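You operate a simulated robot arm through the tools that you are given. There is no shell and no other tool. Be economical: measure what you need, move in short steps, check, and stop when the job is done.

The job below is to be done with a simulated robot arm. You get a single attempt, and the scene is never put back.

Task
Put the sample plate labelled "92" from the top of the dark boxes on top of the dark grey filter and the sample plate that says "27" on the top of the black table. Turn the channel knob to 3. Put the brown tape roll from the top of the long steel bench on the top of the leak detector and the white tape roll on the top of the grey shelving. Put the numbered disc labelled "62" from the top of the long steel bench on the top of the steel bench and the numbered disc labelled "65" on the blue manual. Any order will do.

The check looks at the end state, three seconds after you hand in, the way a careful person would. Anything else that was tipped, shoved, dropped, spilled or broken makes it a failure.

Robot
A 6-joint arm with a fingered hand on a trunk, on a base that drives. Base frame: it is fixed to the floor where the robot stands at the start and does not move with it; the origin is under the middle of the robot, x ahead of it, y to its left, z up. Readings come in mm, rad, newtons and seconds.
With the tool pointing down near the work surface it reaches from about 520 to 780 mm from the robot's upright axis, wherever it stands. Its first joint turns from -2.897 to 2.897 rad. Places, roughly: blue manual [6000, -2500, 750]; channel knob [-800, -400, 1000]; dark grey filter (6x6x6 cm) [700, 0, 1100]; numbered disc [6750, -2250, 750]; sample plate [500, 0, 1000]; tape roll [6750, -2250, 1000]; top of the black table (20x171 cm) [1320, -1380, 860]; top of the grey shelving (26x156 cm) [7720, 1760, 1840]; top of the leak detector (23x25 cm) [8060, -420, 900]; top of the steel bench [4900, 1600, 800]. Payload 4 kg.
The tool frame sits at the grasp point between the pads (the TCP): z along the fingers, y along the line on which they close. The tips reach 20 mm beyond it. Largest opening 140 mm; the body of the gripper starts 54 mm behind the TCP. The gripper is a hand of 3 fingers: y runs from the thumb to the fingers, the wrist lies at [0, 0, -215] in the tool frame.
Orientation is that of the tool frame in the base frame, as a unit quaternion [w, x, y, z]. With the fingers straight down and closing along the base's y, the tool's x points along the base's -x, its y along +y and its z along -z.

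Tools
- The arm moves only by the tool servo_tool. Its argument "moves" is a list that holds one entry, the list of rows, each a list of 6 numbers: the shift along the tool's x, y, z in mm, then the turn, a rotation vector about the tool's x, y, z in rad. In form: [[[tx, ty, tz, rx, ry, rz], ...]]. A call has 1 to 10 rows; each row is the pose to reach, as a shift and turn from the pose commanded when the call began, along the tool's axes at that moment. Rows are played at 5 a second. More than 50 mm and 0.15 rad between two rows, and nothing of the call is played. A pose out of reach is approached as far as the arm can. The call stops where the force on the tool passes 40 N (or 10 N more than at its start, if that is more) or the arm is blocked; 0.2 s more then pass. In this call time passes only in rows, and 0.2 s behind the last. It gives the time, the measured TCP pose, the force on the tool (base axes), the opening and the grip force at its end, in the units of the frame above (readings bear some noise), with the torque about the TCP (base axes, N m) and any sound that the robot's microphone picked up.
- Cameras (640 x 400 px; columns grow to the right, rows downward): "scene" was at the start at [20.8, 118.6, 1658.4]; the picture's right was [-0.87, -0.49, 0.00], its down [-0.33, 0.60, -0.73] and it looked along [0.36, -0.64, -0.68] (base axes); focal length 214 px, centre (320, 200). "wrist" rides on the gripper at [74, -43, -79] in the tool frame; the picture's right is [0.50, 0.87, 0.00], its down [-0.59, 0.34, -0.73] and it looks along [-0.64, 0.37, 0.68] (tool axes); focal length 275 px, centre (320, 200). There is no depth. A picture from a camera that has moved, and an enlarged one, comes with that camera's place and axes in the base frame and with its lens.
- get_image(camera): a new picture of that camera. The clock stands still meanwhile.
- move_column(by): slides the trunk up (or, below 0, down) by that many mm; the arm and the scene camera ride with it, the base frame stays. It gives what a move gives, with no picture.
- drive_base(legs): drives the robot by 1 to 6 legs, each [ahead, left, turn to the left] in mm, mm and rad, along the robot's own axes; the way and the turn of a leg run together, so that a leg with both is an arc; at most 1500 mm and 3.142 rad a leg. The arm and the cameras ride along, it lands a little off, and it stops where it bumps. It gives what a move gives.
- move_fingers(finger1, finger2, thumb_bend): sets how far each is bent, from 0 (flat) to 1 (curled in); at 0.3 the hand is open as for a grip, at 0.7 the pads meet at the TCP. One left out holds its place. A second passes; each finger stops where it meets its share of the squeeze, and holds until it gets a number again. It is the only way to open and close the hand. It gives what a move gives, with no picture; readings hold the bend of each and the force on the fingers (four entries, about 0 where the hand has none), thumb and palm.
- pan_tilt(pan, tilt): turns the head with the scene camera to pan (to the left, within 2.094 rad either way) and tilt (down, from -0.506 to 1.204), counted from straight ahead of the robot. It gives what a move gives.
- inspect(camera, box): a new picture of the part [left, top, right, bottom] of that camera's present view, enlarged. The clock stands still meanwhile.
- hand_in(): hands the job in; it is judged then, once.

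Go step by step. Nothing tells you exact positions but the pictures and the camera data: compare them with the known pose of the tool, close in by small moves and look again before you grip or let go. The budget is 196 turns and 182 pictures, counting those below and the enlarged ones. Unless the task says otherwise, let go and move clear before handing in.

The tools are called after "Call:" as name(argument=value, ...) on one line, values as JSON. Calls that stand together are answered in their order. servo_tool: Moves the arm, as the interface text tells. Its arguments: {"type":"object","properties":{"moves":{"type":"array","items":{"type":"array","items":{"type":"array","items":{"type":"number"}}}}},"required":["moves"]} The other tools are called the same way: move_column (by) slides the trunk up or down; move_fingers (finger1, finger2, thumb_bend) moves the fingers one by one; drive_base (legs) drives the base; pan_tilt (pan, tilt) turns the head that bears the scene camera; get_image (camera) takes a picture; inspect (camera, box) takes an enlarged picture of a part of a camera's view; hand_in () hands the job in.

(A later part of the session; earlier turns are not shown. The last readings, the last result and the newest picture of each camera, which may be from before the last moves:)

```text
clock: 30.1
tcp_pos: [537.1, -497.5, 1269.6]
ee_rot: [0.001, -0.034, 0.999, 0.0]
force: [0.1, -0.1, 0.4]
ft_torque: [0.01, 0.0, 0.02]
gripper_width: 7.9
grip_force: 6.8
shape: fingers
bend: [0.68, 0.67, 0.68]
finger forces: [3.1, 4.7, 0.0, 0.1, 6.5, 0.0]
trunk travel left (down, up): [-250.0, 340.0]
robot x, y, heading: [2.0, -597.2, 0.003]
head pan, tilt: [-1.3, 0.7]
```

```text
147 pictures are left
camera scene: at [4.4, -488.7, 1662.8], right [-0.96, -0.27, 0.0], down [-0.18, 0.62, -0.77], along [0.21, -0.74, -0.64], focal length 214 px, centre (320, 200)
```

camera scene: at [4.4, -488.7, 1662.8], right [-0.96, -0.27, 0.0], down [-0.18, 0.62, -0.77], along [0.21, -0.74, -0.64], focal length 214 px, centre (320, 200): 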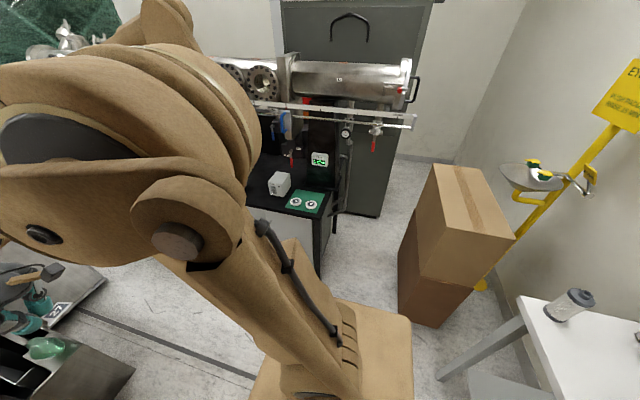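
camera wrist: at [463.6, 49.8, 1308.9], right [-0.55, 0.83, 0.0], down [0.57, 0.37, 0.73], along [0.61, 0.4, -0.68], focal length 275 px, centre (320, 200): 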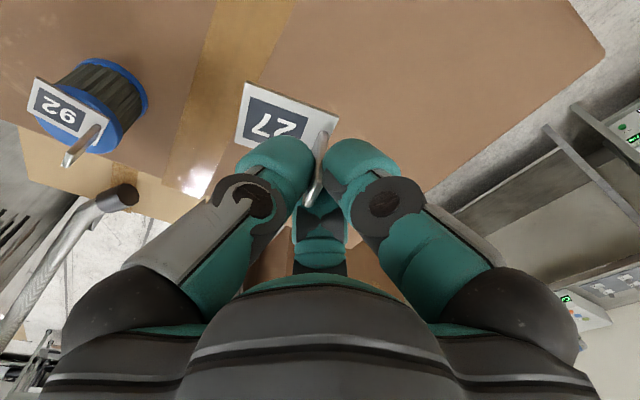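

The table's right end is near x≈210, and the path is clear. I'll turn right to face it and look down at the top.

Call:
drive_base(legs=[[0, 0, -1.571]])

Call:
pan_tilt(pan=0.5, tilt=0.6)

Call:
get_image(camera="scene")

Call:
get_image(camera="wrist")

```text
clock: 34.4
tcp_pos: [88.3, -1134.2, 1268.8]
ee_rot: [0.0, 0.692, 0.722, 0.0]
force: [0.7, -0.3, -0.4]
ft_torque: [0.04, 0.0, 0.02]
gripper_width: 7.8
grip_force: 7.5
shape: fingers
bend: [0.68, 0.67, 0.68]
finger forces: [3.1, 4.6, 0.0, 0.0, 6.6, 0.0]
trunk travel left (down, up): [-250.0, 340.0]
robot x, y, heading: [0.0, -595.8, -1.592]
head pan, tilt: [-1.3, 0.7]
```

```text
clock: 36.2
tcp_pos: [87.9, -1134.9, 1269.8]
ee_rot: [0.0, 0.692, 0.722, 0.0]
force: [-0.4, -1.0, -0.8]
ft_torque: [0.0, -0.01, 0.01]
gripper_width: 7.6
grip_force: 7.6
shape: fingers
bend: [0.68, 0.67, 0.68]
finger forces: [3.2, 4.7, 0.0, 0.0, 6.6, 0.1]
trunk travel left (down, up): [-250.0, 340.0]
robot x, y, heading: [3.1, -602.1, -1.589]
head pan, tilt: [0.499, 0.6]
```

```text
146 pictures are left
camera scene: at [233.2, -659.4, 1671.4], right [-0.89, -0.46, 0.0], down [-0.26, 0.5, -0.82], along [0.38, -0.73, -0.57], focal length 214 px, centre (320, 200)
```

scene: 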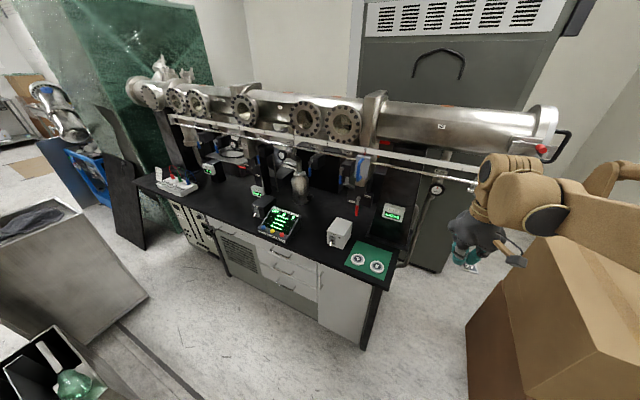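

```text
145 pictures are left
camera wrist: at [43.8, -1061.9, 1348.8], right [0.84, 0.54, 0.0], down [0.36, -0.57, 0.73], along [0.39, -0.62, -0.68], focal length 275 px, centre (320, 200)
```

wrist: 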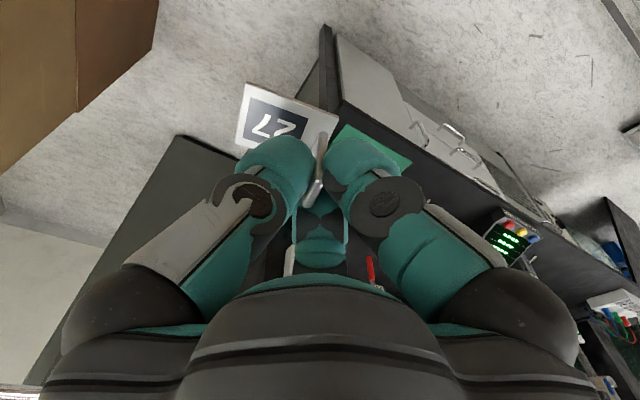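

The black top has a clear front strip left of the green display, around x=1100–1400. I'll zoom in on it.

Call:
inspect(camera="scene", box=[130, 130, 400, 300])

```text
2.35 times, centred on (265, 215) of scene
camera zoom: at [233.2, -659.4, 1671.4], right [-0.89, -0.46, 0.0], down [-0.26, 0.5, -0.82], along [0.38, -0.73, -0.57], focal length 505 px, centre (449, 165)
```

zoom: 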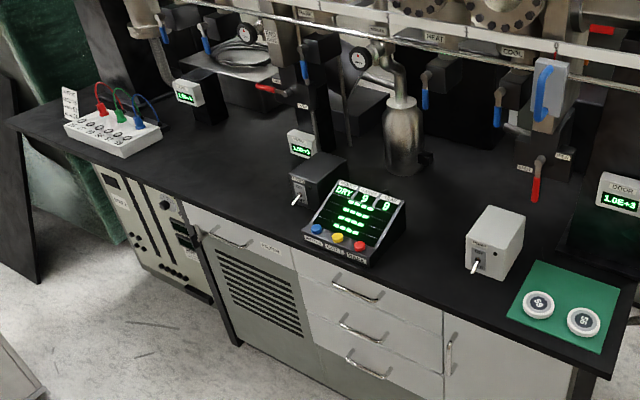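

The free strip at about (1230,-1330) is a good spot. Before strafing left I'll check the floor and objects on that side, and my own footprint.

Call:
pan_tilt(pan=1.57, tilt=0.75)

Call:
get_image(camera="scene")

Call:
pan_tilt(pan=2.09, tilt=1.0)

Call:
get_image(camera="scene")

```text
clock: 37.5
tcp_pos: [88.1, -1134.7, 1269.7]
ee_rot: [0.0, 0.692, 0.722, -0.001]
force: [-0.2, 0.5, -0.6]
ft_torque: [0.03, -0.01, 0.02]
gripper_width: 7.6
grip_force: 7.3
shape: fingers
bend: [0.68, 0.67, 0.68]
finger forces: [3.2, 4.6, 0.1, 0.0, 6.6, 0.0]
trunk travel left (down, up): [-250.0, 340.0]
robot x, y, heading: [3.6, -599.6, -1.592]
head pan, tilt: [1.571, 0.75]
```

```text
143 pictures are left
camera scene: at [275.2, -582.6, 1658.6], right [-0.02, -1.0, 0.0], down [-0.68, 0.01, -0.73], along [0.73, -0.01, -0.68], focal length 214 px, centre (320, 200)
```

scene: 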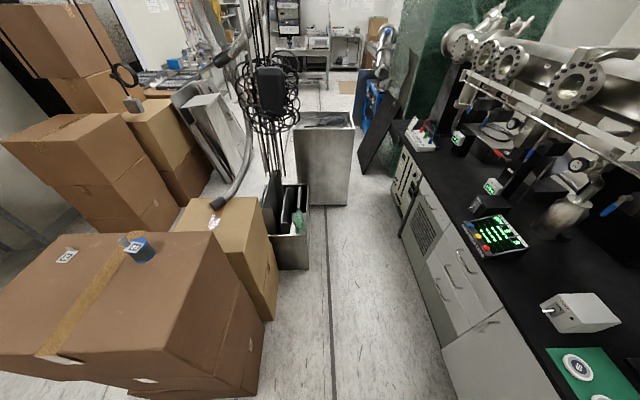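

```text
clock: 38.4
tcp_pos: [88.6, -1135.1, 1267.9]
ee_rot: [0.0, 0.692, 0.722, 0.0]
force: [-1.1, -0.2, 0.3]
ft_torque: [0.01, -0.06, 0.01]
gripper_width: 7.6
grip_force: 7.3
shape: fingers
bend: [0.68, 0.67, 0.68]
finger forces: [3.2, 4.7, 0.0, 0.1, 6.6, 0.0]
trunk travel left (down, up): [-250.0, 340.0]
robot x, y, heading: [2.4, -596.1, -1.589]
head pan, tilt: [2.089, 1.0]
```

```text
142 pictures are left
camera scene: at [253.5, -547.6, 1639.5], right [0.48, -0.88, 0.0], down [-0.74, -0.4, -0.54], along [0.47, 0.26, -0.84], focal length 214 px, centre (320, 200)
```

scene: 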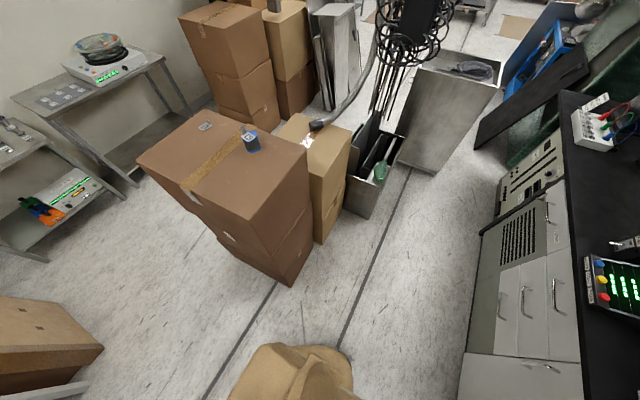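

The aisle is clear at x≈550–700, and there is a free gap on the table between the display and the white cube, around (640,-1350). I'll strafe left 555 mm and look.

Call:
drive_base(legs=[[0, 555, 0]])

Call:
pan_tilt(pan=0.45, tilt=0.75)

Call:
get_image(camera="scene")

Call:
get_image(camera="wrist")

```text
clock: 41.6
tcp_pos: [644.0, -1144.0, 1270.7]
ee_rot: [0.0, 0.692, 0.722, 0.0]
force: [0.5, 0.5, -0.4]
ft_torque: [0.0, 0.0, -0.01]
gripper_width: 7.7
grip_force: 7.9
shape: fingers
bend: [0.68, 0.67, 0.68]
finger forces: [3.2, 4.7, 0.1, 0.1, 6.7, 0.0]
trunk travel left (down, up): [-250.0, 340.0]
robot x, y, heading: [558.1, -607.5, -1.584]
head pan, tilt: [2.089, 1.0]
```

```text
clock: 43.3
tcp_pos: [643.6, -1145.8, 1269.7]
ee_rot: [0.001, 0.691, 0.723, 0.001]
force: [0.3, 0.7, -0.2]
ft_torque: [-0.01, 0.0, -0.01]
gripper_width: 7.7
grip_force: 7.7
shape: fingers
bend: [0.68, 0.67, 0.68]
finger forces: [3.2, 4.7, 0.0, 0.0, 6.7, 0.0]
trunk travel left (down, up): [-250.0, 340.0]
robot x, y, heading: [559.0, -614.3, -1.588]
head pan, tilt: [0.45, 0.75]
```

```text
141 pictures are left
camera scene: at [781.7, -665.6, 1658.5], right [-0.91, -0.42, 0.0], down [-0.29, 0.62, -0.73], along [0.31, -0.66, -0.68], focal length 214 px, centre (320, 200)
```

scene: 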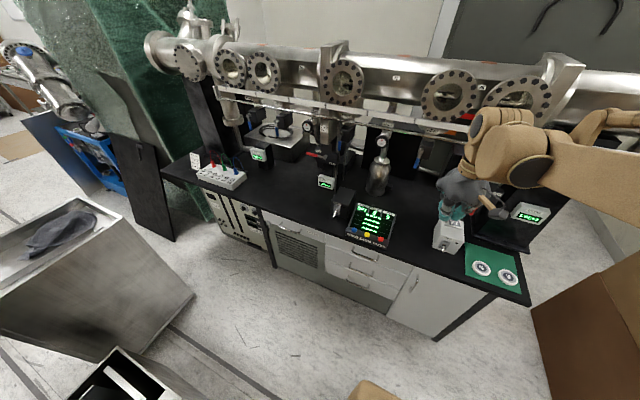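

```text
140 pictures are left
camera wrist: at [599.1, -1071.6, 1348.8], right [0.84, 0.54, 0.0], down [0.36, -0.57, 0.73], along [0.39, -0.62, -0.68], focal length 275 px, centre (320, 200)
```

wrist: 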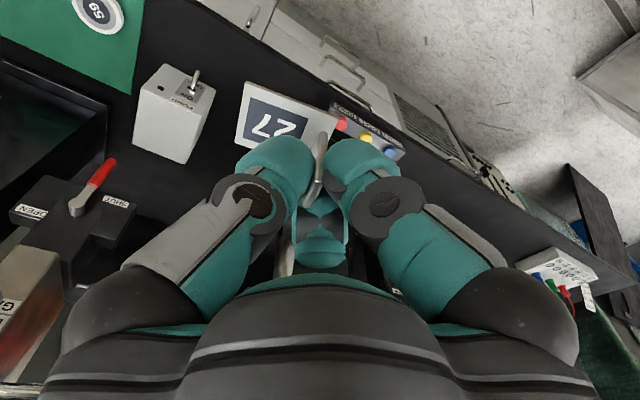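

The gap between the cube (right edge x≈556) and the display (left edge x≈755) fits. I'll drive ahead 150 mm, then lower and check.

Call:
drive_base(legs=[[150, 0, 0]])

Call:
servo_tool(moves=[[[0, 5, 45, 0, 0, 0], [0, 10, 90, 0, 0, 0], [0, 10, 135, 0, 0, 0], [0, 10, 180, 0, 0, 0], [0, 10, 220, 0, 0, 0]]])

Call:
get_image(camera="wrist")

Call:
get_image(camera="scene")

```text
clock: 44.7
tcp_pos: [642.0, -1297.3, 1268.1]
ee_rot: [0.0, 0.692, 0.722, 0.0]
force: [0.9, 0.0, -0.4]
ft_torque: [0.04, 0.01, 0.01]
gripper_width: 7.9
grip_force: 7.7
shape: fingers
bend: [0.68, 0.67, 0.68]
finger forces: [3.2, 4.8, 0.1, 0.0, 6.8, 0.0]
trunk travel left (down, up): [-250.0, 340.0]
robot x, y, heading: [554.0, -760.2, -1.582]
head pan, tilt: [0.45, 0.75]
```

```text
clock: 45.9
tcp_pos: [652.0, -1296.4, 1049.1]
ee_rot: [0.001, 0.691, 0.723, -0.001]
force: [0.2, 0.0, -0.9]
ft_torque: [0.0, -0.01, -0.01]
gripper_width: 7.5
grip_force: 7.2
shape: fingers
bend: [0.68, 0.67, 0.68]
finger forces: [3.4, 4.6, 0.0, 0.0, 6.9, 0.1]
trunk travel left (down, up): [-250.0, 340.0]
robot x, y, heading: [553.6, -757.6, -1.586]
head pan, tilt: [0.45, 0.75]
```

```text
139 pictures are left
camera wrist: at [606.7, -1223.4, 1127.6], right [0.84, 0.54, 0.0], down [0.37, -0.57, 0.73], along [0.39, -0.62, -0.68], focal length 275 px, centre (320, 200)
```

wrist: 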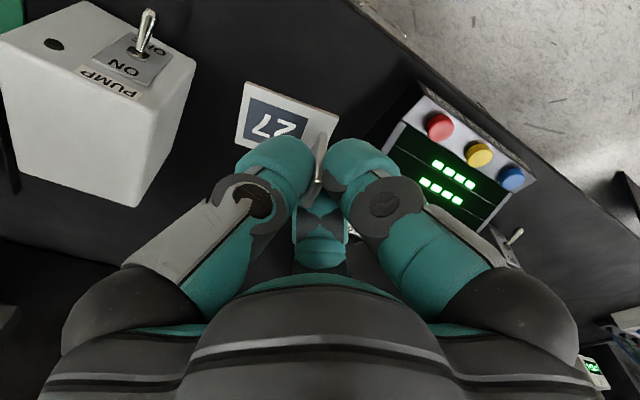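

```text
138 pictures are left
camera scene: at [779.6, -817.7, 1658.4], right [-0.91, -0.42, 0.0], down [-0.29, 0.62, -0.73], along [0.31, -0.66, -0.68], focal length 214 px, centre (320, 200)
```

scene: 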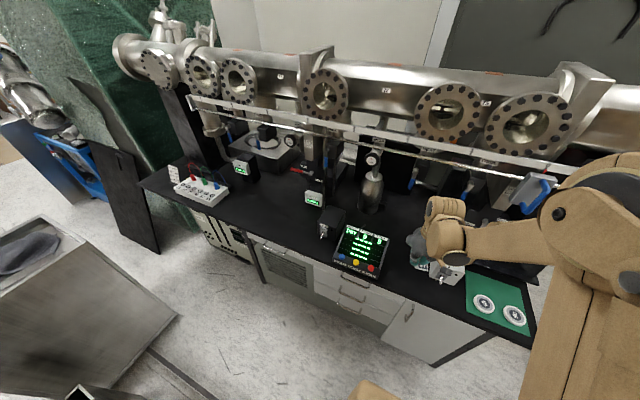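

This view shows the pump switch cube on one side and the display on the other, with the table edge at y≈-1256. I'll move to (662,-1346) and lower to z≈945 for a check.

Call:
servo_tool(moves=[[[-25, 5, 15, 0, 0, 0], [-50, 10, 45, 0, 0, 0], [-50, 10, 80, 0, 0, 0], [-50, 10, 105, 0, 0, 0]]])

Call:
get_image(camera="wrist")

Call:
inspect(camera="scene", box=[320, 170, 540, 330])

```text
clock: 46.9
tcp_pos: [665.8, -1341.7, 944.2]
ee_rot: [0.0, 0.691, 0.723, 0.0]
force: [-0.7, 0.6, -0.1]
ft_torque: [0.01, -0.02, 0.02]
gripper_width: 7.7
grip_force: 7.8
shape: fingers
bend: [0.68, 0.67, 0.68]
finger forces: [3.4, 4.7, 0.0, 0.0, 6.8, 0.0]
trunk travel left (down, up): [-250.0, 340.0]
robot x, y, heading: [551.9, -761.0, -1.588]
head pan, tilt: [0.45, 0.75]
```

```text
137 pictures are left
camera wrist: at [620.3, -1269.3, 1023.2], right [0.84, 0.54, 0.0], down [0.37, -0.57, 0.73], along [0.39, -0.62, -0.68], focal length 275 px, centre (320, 200)
```

wrist: 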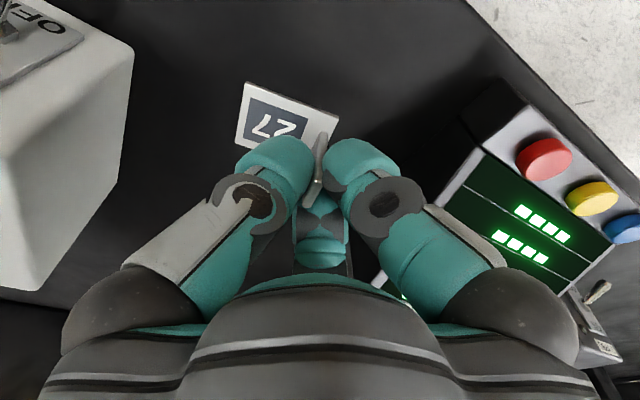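

```text
2.50 times, centred on (430, 250) of scene
camera zoom: at [779.5, -817.2, 1658.5], right [-0.91, -0.42, 0.0], down [-0.29, 0.62, -0.73], along [0.31, -0.66, -0.68], focal length 536 px, centre (45, 75)
```

zoom: 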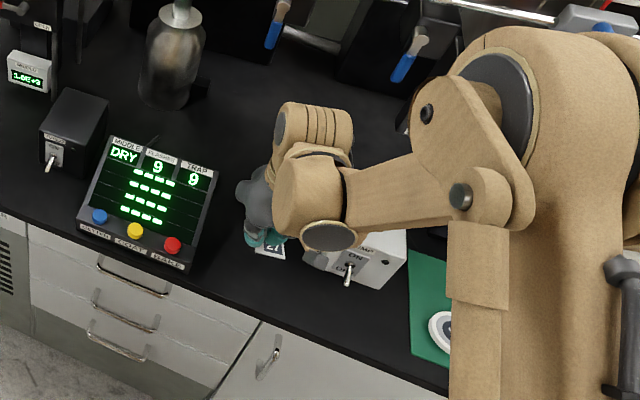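

Clearances on both sides look fine. I'm lowering toward the table.

Call:
servo_tool(moves=[[[0, -3, 25, 0, 0, 0], [0, -3, 42, 0, 0, 0], [0, -3, 47, 0, 0, 0]]])

Call:
servo_tool(moves=[[[0, 0, 1.5, 0, 0, 0], [0, 0, 3, 0, 0, 0]]])

Call:
servo_tool(moves=[[[0, 0, 1, 0, 0, 0], [0, 0, 2, 0, 0, 0]]])

Call:
inspect(camera="wrist", box=[180, 40, 400, 200])

```text
clock: 47.7
tcp_pos: [661.5, -1342.8, 898.1]
ee_rot: [0.0, 0.691, 0.723, -0.001]
force: [-0.3, 0.8, 1.3]
ft_torque: [-0.05, 0.03, 0.02]
gripper_width: 7.7
grip_force: 7.9
shape: fingers
bend: [0.68, 0.68, 0.68]
finger forces: [3.5, 5.1, 0.1, 0.1, 7.3, 0.0]
trunk travel left (down, up): [-250.0, 340.0]
robot x, y, heading: [555.5, -761.1, -1.583]
head pan, tilt: [0.45, 0.75]
```

```text
clock: 48.3
tcp_pos: [662.6, -1343.6, 895.2]
ee_rot: [0.001, 0.691, 0.723, -0.001]
force: [3.4, -1.6, 16.7]
ft_torque: [-0.03, 0.03, 0.01]
gripper_width: 6.9
grip_force: 12.5
shape: fingers
bend: [0.68, 0.68, 0.68]
finger forces: [6.3, 8.2, 0.0, 0.0, 9.6, 0.1]
trunk travel left (down, up): [-250.0, 340.0]
robot x, y, heading: [555.3, -753.9, -1.587]
head pan, tilt: [0.45, 0.75]
```

```text
clock: 48.9
tcp_pos: [661.0, -1344.2, 892.4]
ee_rot: [0.0, 0.691, 0.723, 0.0]
force: [4.3, -1.6, 16.9]
ft_torque: [0.0, 0.01, -0.03]
gripper_width: 6.6
grip_force: 11.7
shape: fingers
bend: [0.72, 0.68, 0.68]
finger forces: [7.5, 7.4, 0.0, 0.0, 9.7, 0.0]
trunk travel left (down, up): [-250.0, 340.0]
robot x, y, heading: [552.3, -757.1, -1.59]
head pan, tilt: [0.45, 0.75]
```

```text
2.50 times, centred on (290, 120) of wrist
camera zoom: at [616.2, -1270.6, 972.5], right [0.84, 0.54, 0.0], down [0.37, -0.57, 0.73], along [0.4, -0.62, -0.68], focal length 688 px, centre (395, 400)
```

zoom: 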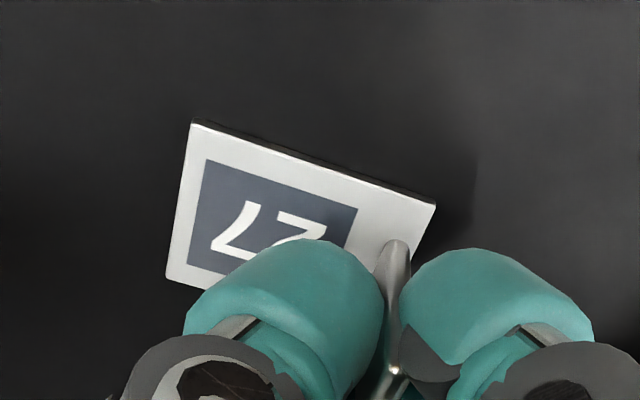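

It is pressed on the table. I'll relieve the press by 3 mm, release and rise.

Call:
servo_tool(moves=[[[0, 0, -3.5, 0, 0, 0]]])

Call:
move_fingers(finger1=0.62, finger2=0.62, thumb_bend=0.62)

Call:
move_fingers(finger1=0.57, finger2=0.57, thumb_bend=0.57)

Call:
get_image(camera="wrist")

```text
clock: 49.3
tcp_pos: [661.0, -1344.7, 895.7]
ee_rot: [0.0, 0.692, 0.722, 0.0]
force: [0.3, 0.2, -0.6]
ft_torque: [0.0, 0.03, -0.01]
gripper_width: 7.4
grip_force: 7.7
shape: fingers
bend: [0.68, 0.68, 0.68]
finger forces: [3.8, 4.7, 0.0, 0.1, 7.4, 0.1]
trunk travel left (down, up): [-250.0, 340.0]
robot x, y, heading: [553.7, -757.9, -1.59]
head pan, tilt: [0.45, 0.75]
```

```text
clock: 50.3
tcp_pos: [660.1, -1344.9, 896.2]
ee_rot: [0.0, 0.691, 0.723, 0.0]
force: [-0.2, 0.5, -0.6]
ft_torque: [-0.01, 0.0, -0.06]
gripper_width: 25.8
grip_force: 0.0
shape: fingers
bend: [0.62, 0.62, 0.62]
finger forces: [0.0, 0.0, 0.0, 0.1, 0.0, 0.0]
trunk travel left (down, up): [-250.0, 340.0]
robot x, y, heading: [552.5, -759.2, -1.587]
head pan, tilt: [0.45, 0.75]
```

```text
clock: 51.3
tcp_pos: [661.3, -1345.3, 895.2]
ee_rot: [0.0, 0.691, 0.723, 0.0]
force: [0.5, -1.0, -0.1]
ft_torque: [-0.01, -0.02, 0.02]
gripper_width: 44.5
grip_force: 0.0
shape: fingers
bend: [0.56, 0.56, 0.56]
finger forces: [0.0, 0.0, 0.1, 0.0, 0.0, 0.0]
trunk travel left (down, up): [-250.0, 340.0]
robot x, y, heading: [553.9, -755.5, -1.585]
head pan, tilt: [0.45, 0.75]
```

```text
134 pictures are left
camera wrist: at [616.0, -1271.9, 975.9], right [0.84, 0.54, 0.0], down [0.37, -0.57, 0.73], along [0.39, -0.62, -0.68], focal length 275 px, centre (320, 200)
```

wrist: 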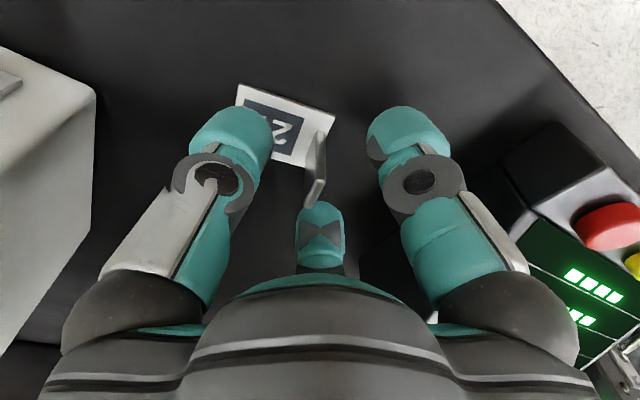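

Plate 27 is free on the black table. I'll rise straight up, retract toward the robot and look.

Call:
servo_tool(moves=[[[0, 0, -45, 0, 0, 0], [0, 0, -90, 0, 0, 0], [0, 0, -135, 0, 0, 0], [0, 0, -180, 0, 0, 0], [0, 0, -225, 0, 0, 0], [0, 0, -270, 0, 0, 0], [0, 0, -320, 0, 0, 0]]])

Call:
get_image(camera="wrist")

Call:
drive_base(legs=[[-180, 0, 0], [0, -1100, 0]])

Call:
pan_tilt(pan=-1.2, tilt=0.7)

Call:
get_image(camera="scene")

```text
clock: 52.9
tcp_pos: [661.3, -1344.1, 1215.3]
ee_rot: [0.0, 0.691, 0.723, 0.001]
force: [-0.5, 0.1, 0.8]
ft_torque: [0.01, -0.01, 0.0]
gripper_width: 44.5
grip_force: 0.0
shape: fingers
bend: [0.56, 0.56, 0.56]
finger forces: [0.0, 0.1, 0.1, 0.1, 0.0, 0.1]
trunk travel left (down, up): [-250.0, 340.0]
robot x, y, heading: [553.1, -753.9, -1.587]
head pan, tilt: [0.45, 0.75]
```

```text
133 pictures are left
camera wrist: at [616.2, -1270.5, 1295.0], right [0.84, 0.54, 0.0], down [0.37, -0.57, 0.73], along [0.4, -0.62, -0.68], focal length 275 px, centre (320, 200)
```

wrist: 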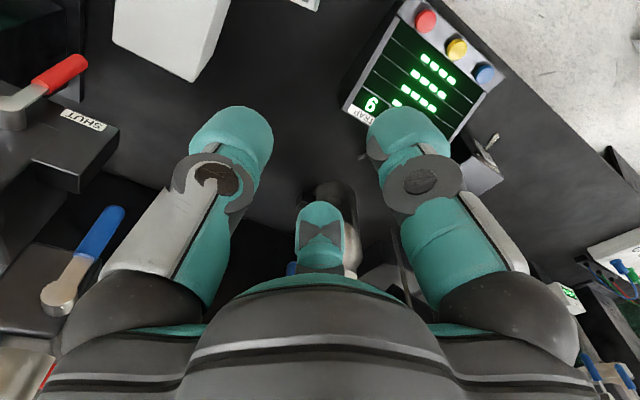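

```text
clock: 59.1
tcp_pos: [-330.9, -1163.9, 1215.4]
ee_rot: [0.001, 0.714, 0.7, 0.002]
force: [0.2, 0.7, -0.2]
ft_torque: [-0.03, 0.04, -0.02]
gripper_width: 44.6
grip_force: 0.1
shape: fingers
bend: [0.56, 0.56, 0.56]
finger forces: [0.1, 0.1, 0.0, 0.1, 0.0, 0.1]
trunk travel left (down, up): [-250.0, 340.0]
robot x, y, heading: [-398.5, -571.3, -1.649]
head pan, tilt: [0.45, 0.75]
stopped in leg 2: the robot was blocked; the commanded pose is now the measured one
```

```text
clock: 60.8
tcp_pos: [-329.5, -1163.4, 1214.2]
ee_rot: [0.001, 0.713, 0.701, 0.001]
force: [-0.3, -0.3, 0.6]
ft_torque: [-0.03, 0.04, -0.02]
gripper_width: 45.1
grip_force: 0.0
shape: fingers
bend: [0.56, 0.56, 0.56]
finger forces: [0.0, 0.0, 0.0, 0.1, 0.0, 0.0]
trunk travel left (down, up): [-250.0, 340.0]
robot x, y, heading: [-398.9, -573.2, -1.651]
head pan, tilt: [-1.201, 0.7]
```

```text
132 pictures are left
camera scene: at [-269.3, -584.5, 1661.6], right [-0.29, 0.96, 0.0], down [0.61, 0.18, -0.77], along [-0.74, -0.22, -0.63], focal length 214 px, centre (320, 200)
```

scene: 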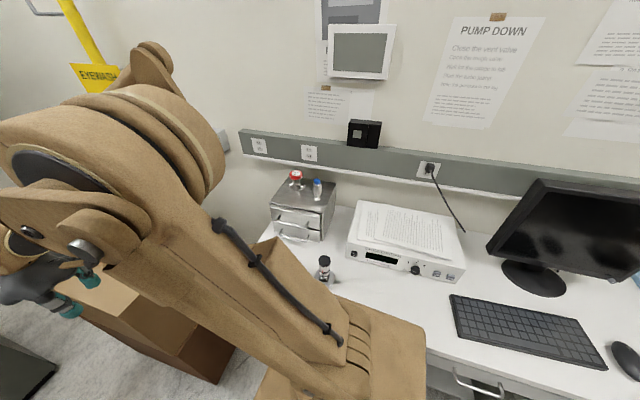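

I drove too far and touched the bench side. Nothing appears disturbed, but I'll back off at once, then look at the instrument with the knob.

Call:
drive_base(legs=[[0, 250, 0]])

Call:
get_image(camera="scene")

Call:
pan_tilt(pan=-1.5, tilt=1.1)

Call:
get_image(camera="scene")

```text
clock: 62.6
tcp_pos: [-84.1, -1186.8, 1213.6]
ee_rot: [0.003, 0.711, 0.703, 0.004]
force: [-0.1, 0.1, 0.7]
ft_torque: [0.02, -0.02, 0.04]
gripper_width: 44.8
grip_force: 0.0
shape: fingers
bend: [0.56, 0.56, 0.56]
finger forces: [0.0, 0.0, 0.0, 0.0, 0.0, 0.0]
trunk travel left (down, up): [-250.0, 340.0]
robot x, y, heading: [-146.6, -592.4, -1.638]
head pan, tilt: [-1.201, 0.7]
```

```text
131 pictures are left
camera scene: at [-35.1, -609.8, 1662.7], right [-0.29, 0.96, 0.0], down [0.61, 0.19, -0.77], along [-0.73, -0.22, -0.64], focal length 214 px, centre (320, 200)
```

scene: 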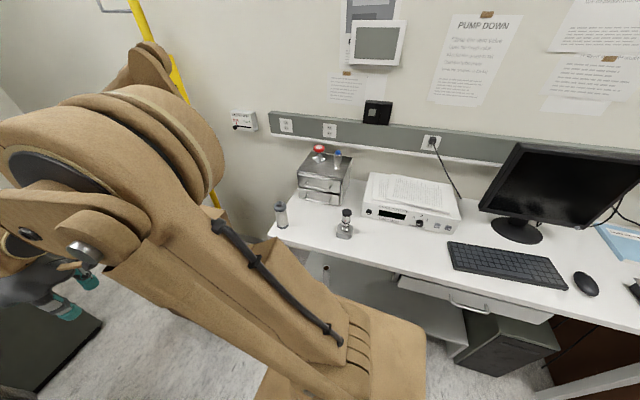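

```text
clock: 63.5
tcp_pos: [-85.7, -1187.5, 1213.8]
ee_rot: [0.003, 0.711, 0.703, 0.005]
force: [0.2, 0.8, 0.1]
ft_torque: [-0.01, 0.02, 0.0]
gripper_width: 44.8
grip_force: 0.1
shape: fingers
bend: [0.56, 0.56, 0.56]
finger forces: [0.0, 0.0, 0.1, 0.1, 0.0, 0.1]
trunk travel left (down, up): [-250.0, 340.0]
robot x, y, heading: [-147.3, -594.0, -1.639]
head pan, tilt: [-1.499, 1.1]
```

```text
130 pictures are left
camera scene: at [-18.6, -584.7, 1632.9], right [0.0, 1.0, 0.0], down [0.89, 0.0, -0.45], along [-0.45, 0.0, -0.89], focal length 214 px, centre (320, 200)
```

scene: 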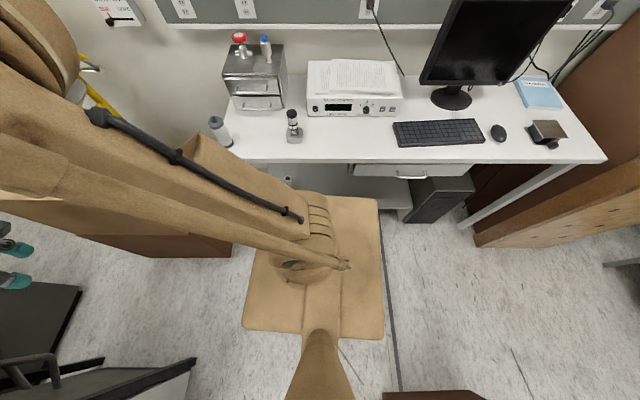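

My base plate is about ±225 mm, and I'm now clear of the bench. The knob is on the front of the white instrument at about (-765,-390,1000). I'll zoom in on it.

Call:
inspect(camera="scene", box=[300, 85, 410, 130])

Call:
pan_tilt(pan=-1.4, tilt=0.75)

Call:
inspect(camera="scene", box=[290, 160, 400, 230])

```text
5.82 times, centred on (355, 108) of scene
camera zoom: at [-18.6, -584.7, 1632.9], right [0.0, 1.0, 0.0], down [0.89, 0.0, -0.45], along [-0.45, 0.0, -0.89], focal length 1248 px, centre (116, 738)
```

zoom: 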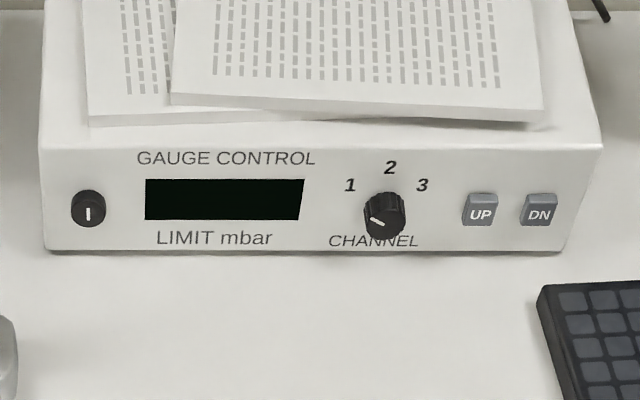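

```text
clock: 64.3
tcp_pos: [-85.2, -1186.5, 1213.5]
ee_rot: [0.003, 0.712, 0.702, 0.005]
force: [0.4, -0.7, -0.3]
ft_torque: [-0.03, 0.01, -0.02]
gripper_width: 44.6
grip_force: 0.1
shape: fingers
bend: [0.56, 0.56, 0.56]
finger forces: [0.1, 0.1, 0.0, 0.1, 0.0, 0.0]
trunk travel left (down, up): [-250.0, 340.0]
robot x, y, heading: [-146.8, -592.1, -1.638]
head pan, tilt: [-1.4, 0.75]
```

```text
5.71 times, centred on (345, 195) of scene
camera zoom: at [-38.0, -592.9, 1658.5], right [-0.1, 1.0, 0.0], down [0.68, 0.07, -0.73], along [-0.73, -0.07, -0.68], focal length 1226 px, centre (177, 229)
```

zoom: 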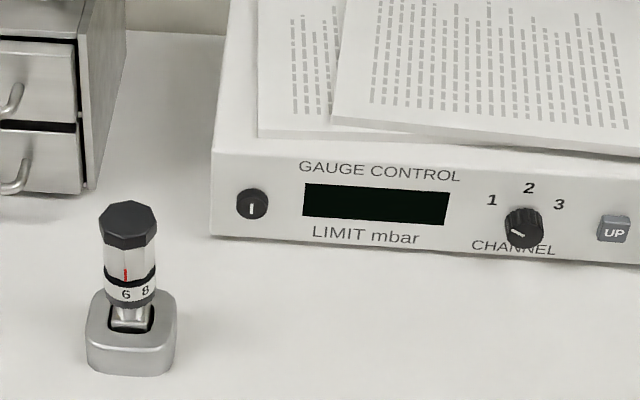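

The channel pointer is at 1; 3 lies roughly 105–120° clockwise from there, and the panel looks sloped. I'll raise the hand, turn to face the bench and line up with the knob.

Call:
servo_tool(moves=[[[0, 0, -40, 0, 0, 0], [0, 0, -80, 0, 0, 0], [0, 0, -120, 0, 0, 0]]])

Call:
drive_base(legs=[[0, 60, 0], [0, 0, -1.504]])

Call:
pan_tilt(pan=0.2, tilt=0.75)

Call:
get_image(camera="scene")

Call:
get_image(camera="wrist")

```text
clock: 65.1
tcp_pos: [-88.1, -1187.0, 1334.2]
ee_rot: [0.003, 0.711, 0.703, 0.005]
force: [0.1, 0.2, -0.3]
ft_torque: [0.03, 0.01, 0.0]
gripper_width: 45.1
grip_force: 0.1
shape: fingers
bend: [0.56, 0.56, 0.56]
finger forces: [0.0, 0.1, 0.0, 0.0, 0.0, 0.1]
trunk travel left (down, up): [-250.0, 340.0]
robot x, y, heading: [-148.2, -591.5, -1.639]
head pan, tilt: [-1.4, 0.75]
```

```text
clock: 69.8
tcp_pos: [-677.9, -687.2, 1331.9]
ee_rot: [0.007, 1.0, 0.021, 0.002]
force: [0.1, 0.4, -0.2]
ft_torque: [0.0, -0.04, 0.0]
gripper_width: 44.6
grip_force: 0.1
shape: fingers
bend: [0.56, 0.56, 0.56]
finger forces: [0.1, 0.0, 0.0, 0.0, 0.1, 0.1]
trunk travel left (down, up): [-250.0, 340.0]
robot x, y, heading: [-87.1, -597.3, 3.125]
head pan, tilt: [-1.4, 0.75]
```

```text
clock: 71.4
tcp_pos: [-678.6, -686.6, 1331.3]
ee_rot: [0.006, 1.0, 0.021, 0.002]
force: [0.6, -0.6, 0.3]
ft_torque: [-0.01, 0.04, -0.03]
gripper_width: 44.8
grip_force: 0.0
shape: fingers
bend: [0.56, 0.56, 0.56]
finger forces: [0.1, 0.0, 0.0, 0.1, 0.0, 0.1]
trunk travel left (down, up): [-250.0, 340.0]
robot x, y, heading: [-89.9, -594.2, 3.124]
head pan, tilt: [0.201, 0.75]
```

```text
127 pictures are left
camera scene: at [-151.6, -800.5, 1658.5], right [-0.18, 0.98, 0.0], down [0.67, 0.12, -0.73], along [-0.72, -0.13, -0.68], focal length 214 px, centre (320, 200)
```

scene: 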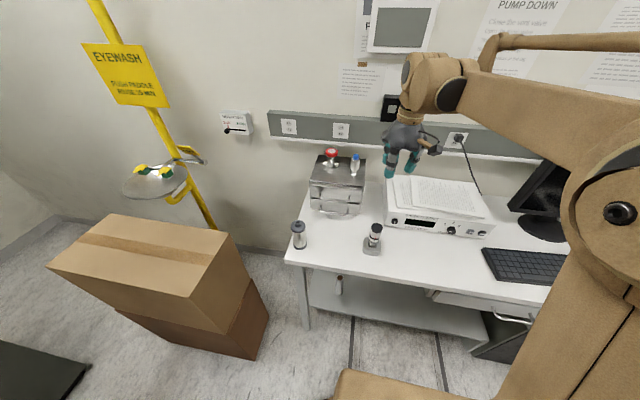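

```text
126 pictures are left
camera wrist: at [-605.2, -638.9, 1412.0], right [0.54, -0.84, 0.01], down [-0.58, -0.36, 0.74], along [-0.62, -0.4, -0.68], focal length 275 px, centre (320, 200)
```

wrist: 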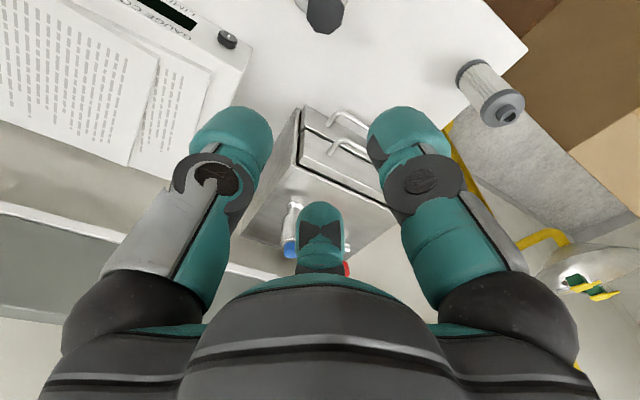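

The hand is clear. I'll strafe right 290 mm so that it comes in front of the knob.

Call:
drive_base(legs=[[0, 290, 0.017]])

Call:
get_image(camera="wrist")

Call:
get_image(camera="scene")

```text
clock: 73.4
tcp_pos: [-679.4, -987.7, 1332.9]
ee_rot: [0.005, 1.0, 0.029, 0.002]
force: [0.3, -0.1, 0.5]
ft_torque: [0.01, -0.03, -0.03]
gripper_width: 44.8
grip_force: 0.0
shape: fingers
bend: [0.56, 0.56, 0.56]
finger forces: [0.0, 0.1, 0.0, 0.0, 0.0, 0.0]
trunk travel left (down, up): [-250.0, 340.0]
robot x, y, heading: [-86.1, -888.2, 3.141]
head pan, tilt: [0.201, 0.75]
```

```text
125 pictures are left
camera wrist: at [-607.3, -938.7, 1411.9], right [0.55, -0.84, 0.01], down [-0.57, -0.36, 0.74], along [-0.61, -0.41, -0.68], focal length 275 px, centre (320, 200)
```

wrist: 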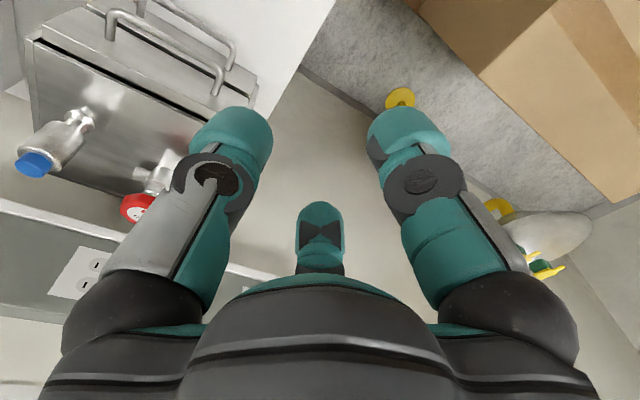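

```text
124 pictures are left
camera scene: at [-151.4, -1093.8, 1658.4], right [-0.2, 0.98, 0.0], down [0.67, 0.14, -0.73], along [-0.72, -0.14, -0.68], focal length 214 px, centre (320, 200)
```

scene: 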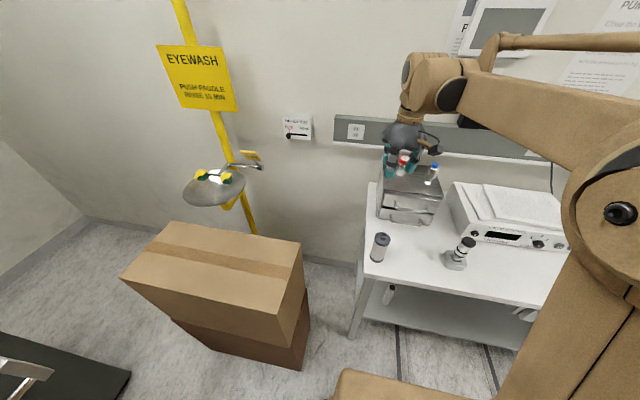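

I went left by mistake (left is positive). I'll strafe right by 585 instead.

Call:
drive_base(legs=[[0, -585, 0]])

Call:
get_image(camera="wrist")

Call:
get_image(camera="scene")

```text
clock: 76.8
tcp_pos: [-679.3, -408.9, 1333.1]
ee_rot: [0.006, 0.999, 0.032, 0.002]
force: [0.1, -0.6, 0.2]
ft_torque: [0.0, -0.02, 0.02]
gripper_width: 45.0
grip_force: 0.1
shape: fingers
bend: [0.56, 0.56, 0.56]
finger forces: [0.1, 0.0, 0.0, 0.0, 0.0, 0.0]
trunk travel left (down, up): [-250.0, 340.0]
robot x, y, heading: [-91.1, -307.0, -3.133]
head pan, tilt: [0.201, 0.75]
```

```text
123 pictures are left
camera wrist: at [-607.7, -359.3, 1412.0], right [0.55, -0.83, 0.01], down [-0.57, -0.37, 0.74], along [-0.61, -0.42, -0.68], focal length 275 px, centre (320, 200)
```

wrist: 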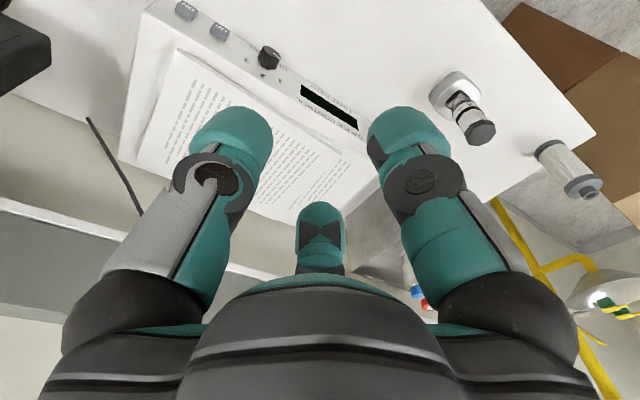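

```text
122 pictures are left
camera scene: at [-150.7, -510.7, 1658.7], right [-0.2, 0.98, 0.0], down [0.67, 0.14, -0.73], along [-0.72, -0.15, -0.68], focal length 214 px, centre (320, 200)
```

scene: 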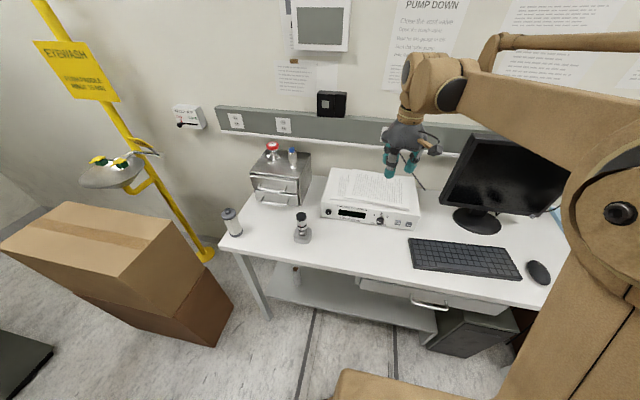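

Call:
inspect(camera="wrist", box=[160, 0, 380, 140])

Call:
inspect(camera="scene", box=[310, 160, 430, 240])

```text
2.86 times, centred on (270, 70) of wrist
camera zoom: at [-607.7, -359.3, 1412.0], right [0.55, -0.83, 0.01], down [-0.57, -0.37, 0.74], along [-0.61, -0.42, -0.68], focal length 786 px, centre (463, 571)
```

zoom: 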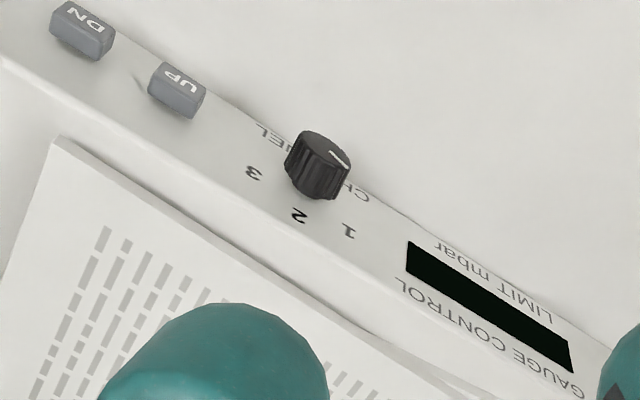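

```text
5.00 times, centred on (370, 200) of scene
camera zoom: at [-150.7, -510.7, 1658.7], right [-0.2, 0.98, 0.0], down [0.67, 0.14, -0.73], along [-0.72, -0.15, -0.68], focal length 1072 px, centre (70, 200)
```

zoom: 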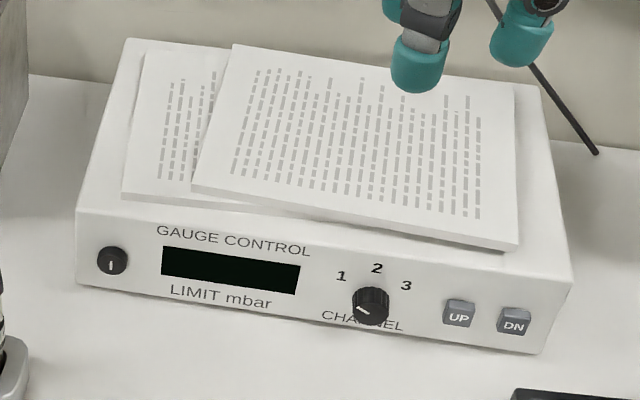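

The knob is at about (-772,-390,985), close above the bench, and its axis is tilted up about 12°. I'll approach with the hand pitched about 35° below horizontal and the thumb on top; first I roll the tool.

Call:
servo_tool(moves=[[[0, 0, 0, 0, 0, -0.15], [0, 0, 0, 0, 0, -0.3], [0, 0, 0, 0, 0, -0.45], [0, 0, 0, 0, 0, -0.6], [0, 0, 0, 0, 0, -0.75], [0, 0, 0, 0, 0, -0.9], [0, 0, 0, 0, 0, -1.05], [0, 0, 0, 0, 0, -1.2], [0, 0, 0, 0, 0, -1.35], [0, 0, 0, 0, 0, -1.5]]])

Call:
servo_tool(moves=[[[0, 0, 0, 0.12, 0, 0], [0, 0, 0, 0.25, 0, 0], [0, 0, 0, 0.38, 0, 0], [0, 0, 0, 0.5, 0, 0], [0, 0, 0, 0.62, 0, 0], [0, 0, 0, 0.75, 0, 0], [0, 0, 0, 0.88, 0, 0], [0, 0, 0, 0.96, 0, 0]]])

Call:
get_image(camera="scene")

Call:
get_image(camera="wrist")

```text
clock: 79.0
tcp_pos: [-679.9, -410.0, 1333.7]
ee_rot: [0.007, 0.708, 0.706, -0.002]
force: [-0.5, 0.0, 0.1]
ft_torque: [-0.03, 0.02, 0.0]
gripper_width: 44.9
grip_force: 0.0
shape: fingers
bend: [0.56, 0.56, 0.56]
finger forces: [0.0, 0.0, 0.0, 0.1, 0.0, 0.0]
trunk travel left (down, up): [-250.0, 340.0]
robot x, y, heading: [-89.1, -303.2, -3.136]
head pan, tilt: [0.201, 0.75]
```

```text
clock: 80.8
tcp_pos: [-678.6, -409.3, 1332.6]
ee_rot: [-0.323, 0.631, 0.624, -0.328]
force: [0.6, -0.1, -0.9]
ft_torque: [-0.02, 0.01, 0.01]
gripper_width: 45.2
grip_force: 0.1
shape: fingers
bend: [0.56, 0.56, 0.56]
finger forces: [0.1, 0.0, 0.0, 0.0, 0.0, 0.1]
trunk travel left (down, up): [-250.0, 340.0]
robot x, y, heading: [-91.5, -305.6, -3.139]
head pan, tilt: [0.201, 0.75]
```

```text
119 pictures are left
camera scene: at [-150.5, -511.5, 1658.6], right [-0.2, 0.98, 0.0], down [0.67, 0.14, -0.73], along [-0.72, -0.15, -0.68], focal length 214 px, centre (320, 200)
```

scene: 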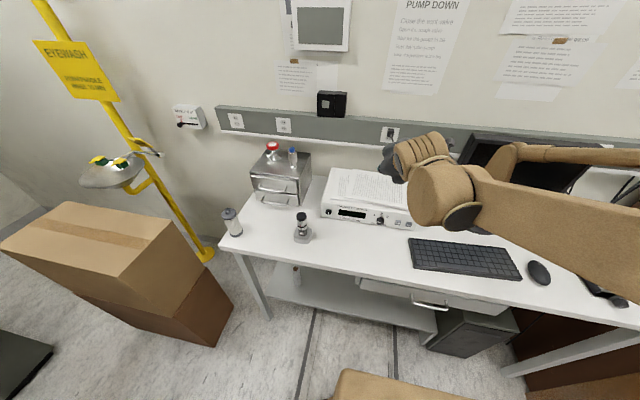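

```text
118 pictures are left
camera wrist: at [-637.6, -333.4, 1412.7], right [0.5, 0.49, -0.71], down [0.79, -0.59, 0.15], along [-0.35, -0.64, -0.68], focal length 275 px, centre (320, 200)
```

wrist: 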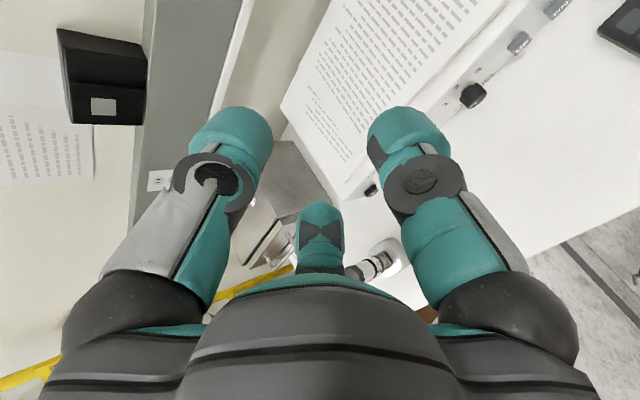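

The orientation is as planned. I'll open the fingers a bit more and move down to about 110 mm out from the knob along the approach axis.

Call:
move_fingers(finger1=0.5, finger2=0.5, thumb_bend=0.5)

Call:
servo_tool(moves=[[[3, 36, 27, 0, 0, 0], [6, 72, 53, 0, 0, 0], [9, 108, 80, 0, 0, 0], [12, 144, 107, 0, 0, 0], [15, 180, 133, 0, 0, 0], [17, 205, 151, 0, 0, 0], [19, 229, 169, 0, 0, 0]]])

Call:
get_image(camera="wrist")

Call:
get_image(camera="scene")

```text
clock: 81.8
tcp_pos: [-678.6, -408.9, 1332.3]
ee_rot: [-0.322, 0.632, 0.624, -0.328]
force: [0.2, -0.1, -0.1]
ft_torque: [-0.02, 0.0, 0.01]
gripper_width: 63.4
grip_force: 0.1
shape: fingers
bend: [0.5, 0.5, 0.5]
finger forces: [0.0, 0.0, 0.1, 0.1, 0.0, 0.0]
trunk travel left (down, up): [-250.0, 340.0]
robot x, y, heading: [-89.9, -303.4, -3.133]
head pan, tilt: [0.201, 0.75]
```

```text
clock: 83.3
tcp_pos: [-706.7, -398.9, 1069.6]
ee_rot: [-0.322, 0.633, 0.624, -0.327]
force: [-1.1, 0.5, 0.3]
ft_torque: [0.03, -0.02, 0.04]
gripper_width: 63.7
grip_force: 0.1
shape: fingers
bend: [0.5, 0.5, 0.5]
finger forces: [0.1, 0.1, 0.0, 0.0, 0.0, 0.1]
out of reach, approached as far as the arm can: row 6, 7
trunk travel left (down, up): [-250.0, 340.0]
robot x, y, heading: [-88.9, -305.2, -3.144]
head pan, tilt: [0.201, 0.75]
```

```text
117 pictures are left
camera wrist: at [-665.1, -322.2, 1149.3], right [0.51, 0.49, -0.71], down [0.79, -0.59, 0.16], along [-0.34, -0.64, -0.69], focal length 275 px, centre (320, 200)
```

wrist: 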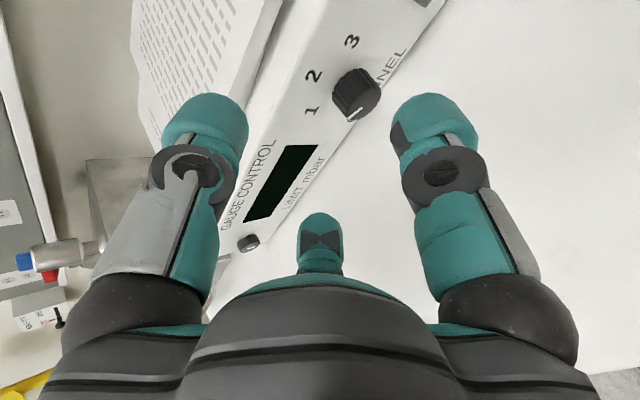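

```text
116 pictures are left
camera scene: at [-152.0, -511.8, 1658.5], right [-0.2, 0.98, 0.0], down [0.67, 0.14, -0.73], along [-0.72, -0.15, -0.68], focal length 214 px, centre (320, 200)
```

scene: 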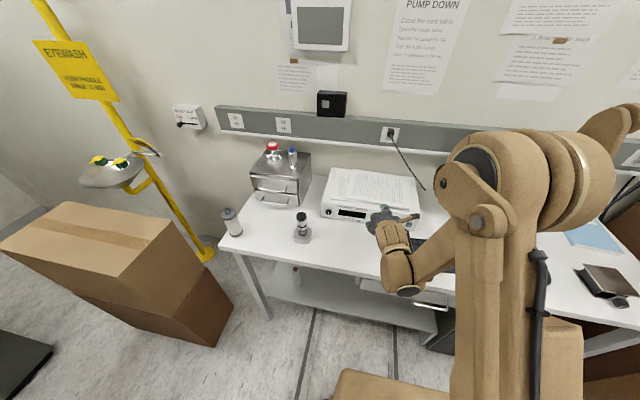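

The knob cap is at about (-774,-390,989). I'm a bit too close for this wrist pose, so I'll back off 120 mm, pitch slightly flatter, and approach in steps.

Call:
drive_base(legs=[[-120, 0, 0]])

Call:
servo_tool(moves=[[[0, 0, 0, 0.08, 0, 0], [0, 0, 0, 0.157, 0, 0]]])

Call:
get_image(camera="wrist")

```text
clock: 84.6
tcp_pos: [-584.7, -397.2, 1070.9]
ee_rot: [-0.323, 0.633, 0.623, -0.327]
force: [0.8, 0.1, -0.1]
ft_torque: [0.02, -0.02, 0.0]
gripper_width: 63.4
grip_force: 0.1
shape: fingers
bend: [0.5, 0.5, 0.5]
finger forces: [0.0, 0.0, 0.0, 0.1, 0.0, 0.0]
trunk travel left (down, up): [-250.0, 340.0]
robot x, y, heading: [33.1, -304.9, -3.136]
head pan, tilt: [0.201, 0.75]
```

```text
clock: 85.2
tcp_pos: [-606.4, -401.9, 1094.8]
ee_rot: [-0.371, 0.606, 0.596, -0.374]
force: [-0.3, 0.4, 0.2]
ft_torque: [0.01, -0.02, 0.03]
gripper_width: 63.7
grip_force: 0.1
shape: fingers
bend: [0.5, 0.5, 0.5]
finger forces: [0.1, 0.0, 0.0, 0.0, 0.0, 0.0]
out of reach, approached as far as the arm can: row 1, 2
trunk travel left (down, up): [-250.0, 340.0]
robot x, y, heading: [30.2, -307.2, -3.139]
head pan, tilt: [0.201, 0.75]
```

```text
115 pictures are left
camera wrist: at [-553.4, -326.1, 1167.4], right [0.39, 0.49, -0.78], down [0.8, -0.59, 0.03], along [-0.45, -0.64, -0.62], focal length 275 px, centre (320, 200)
```

wrist: 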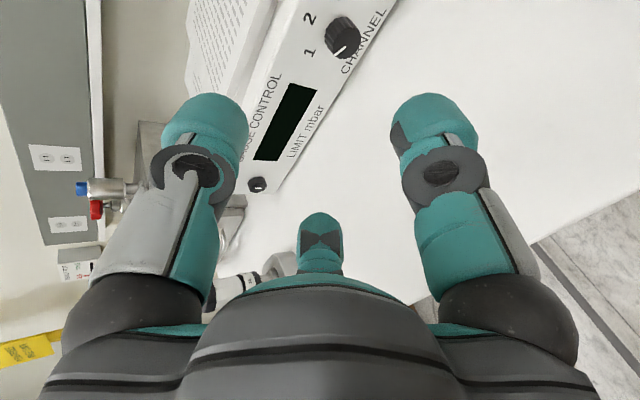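

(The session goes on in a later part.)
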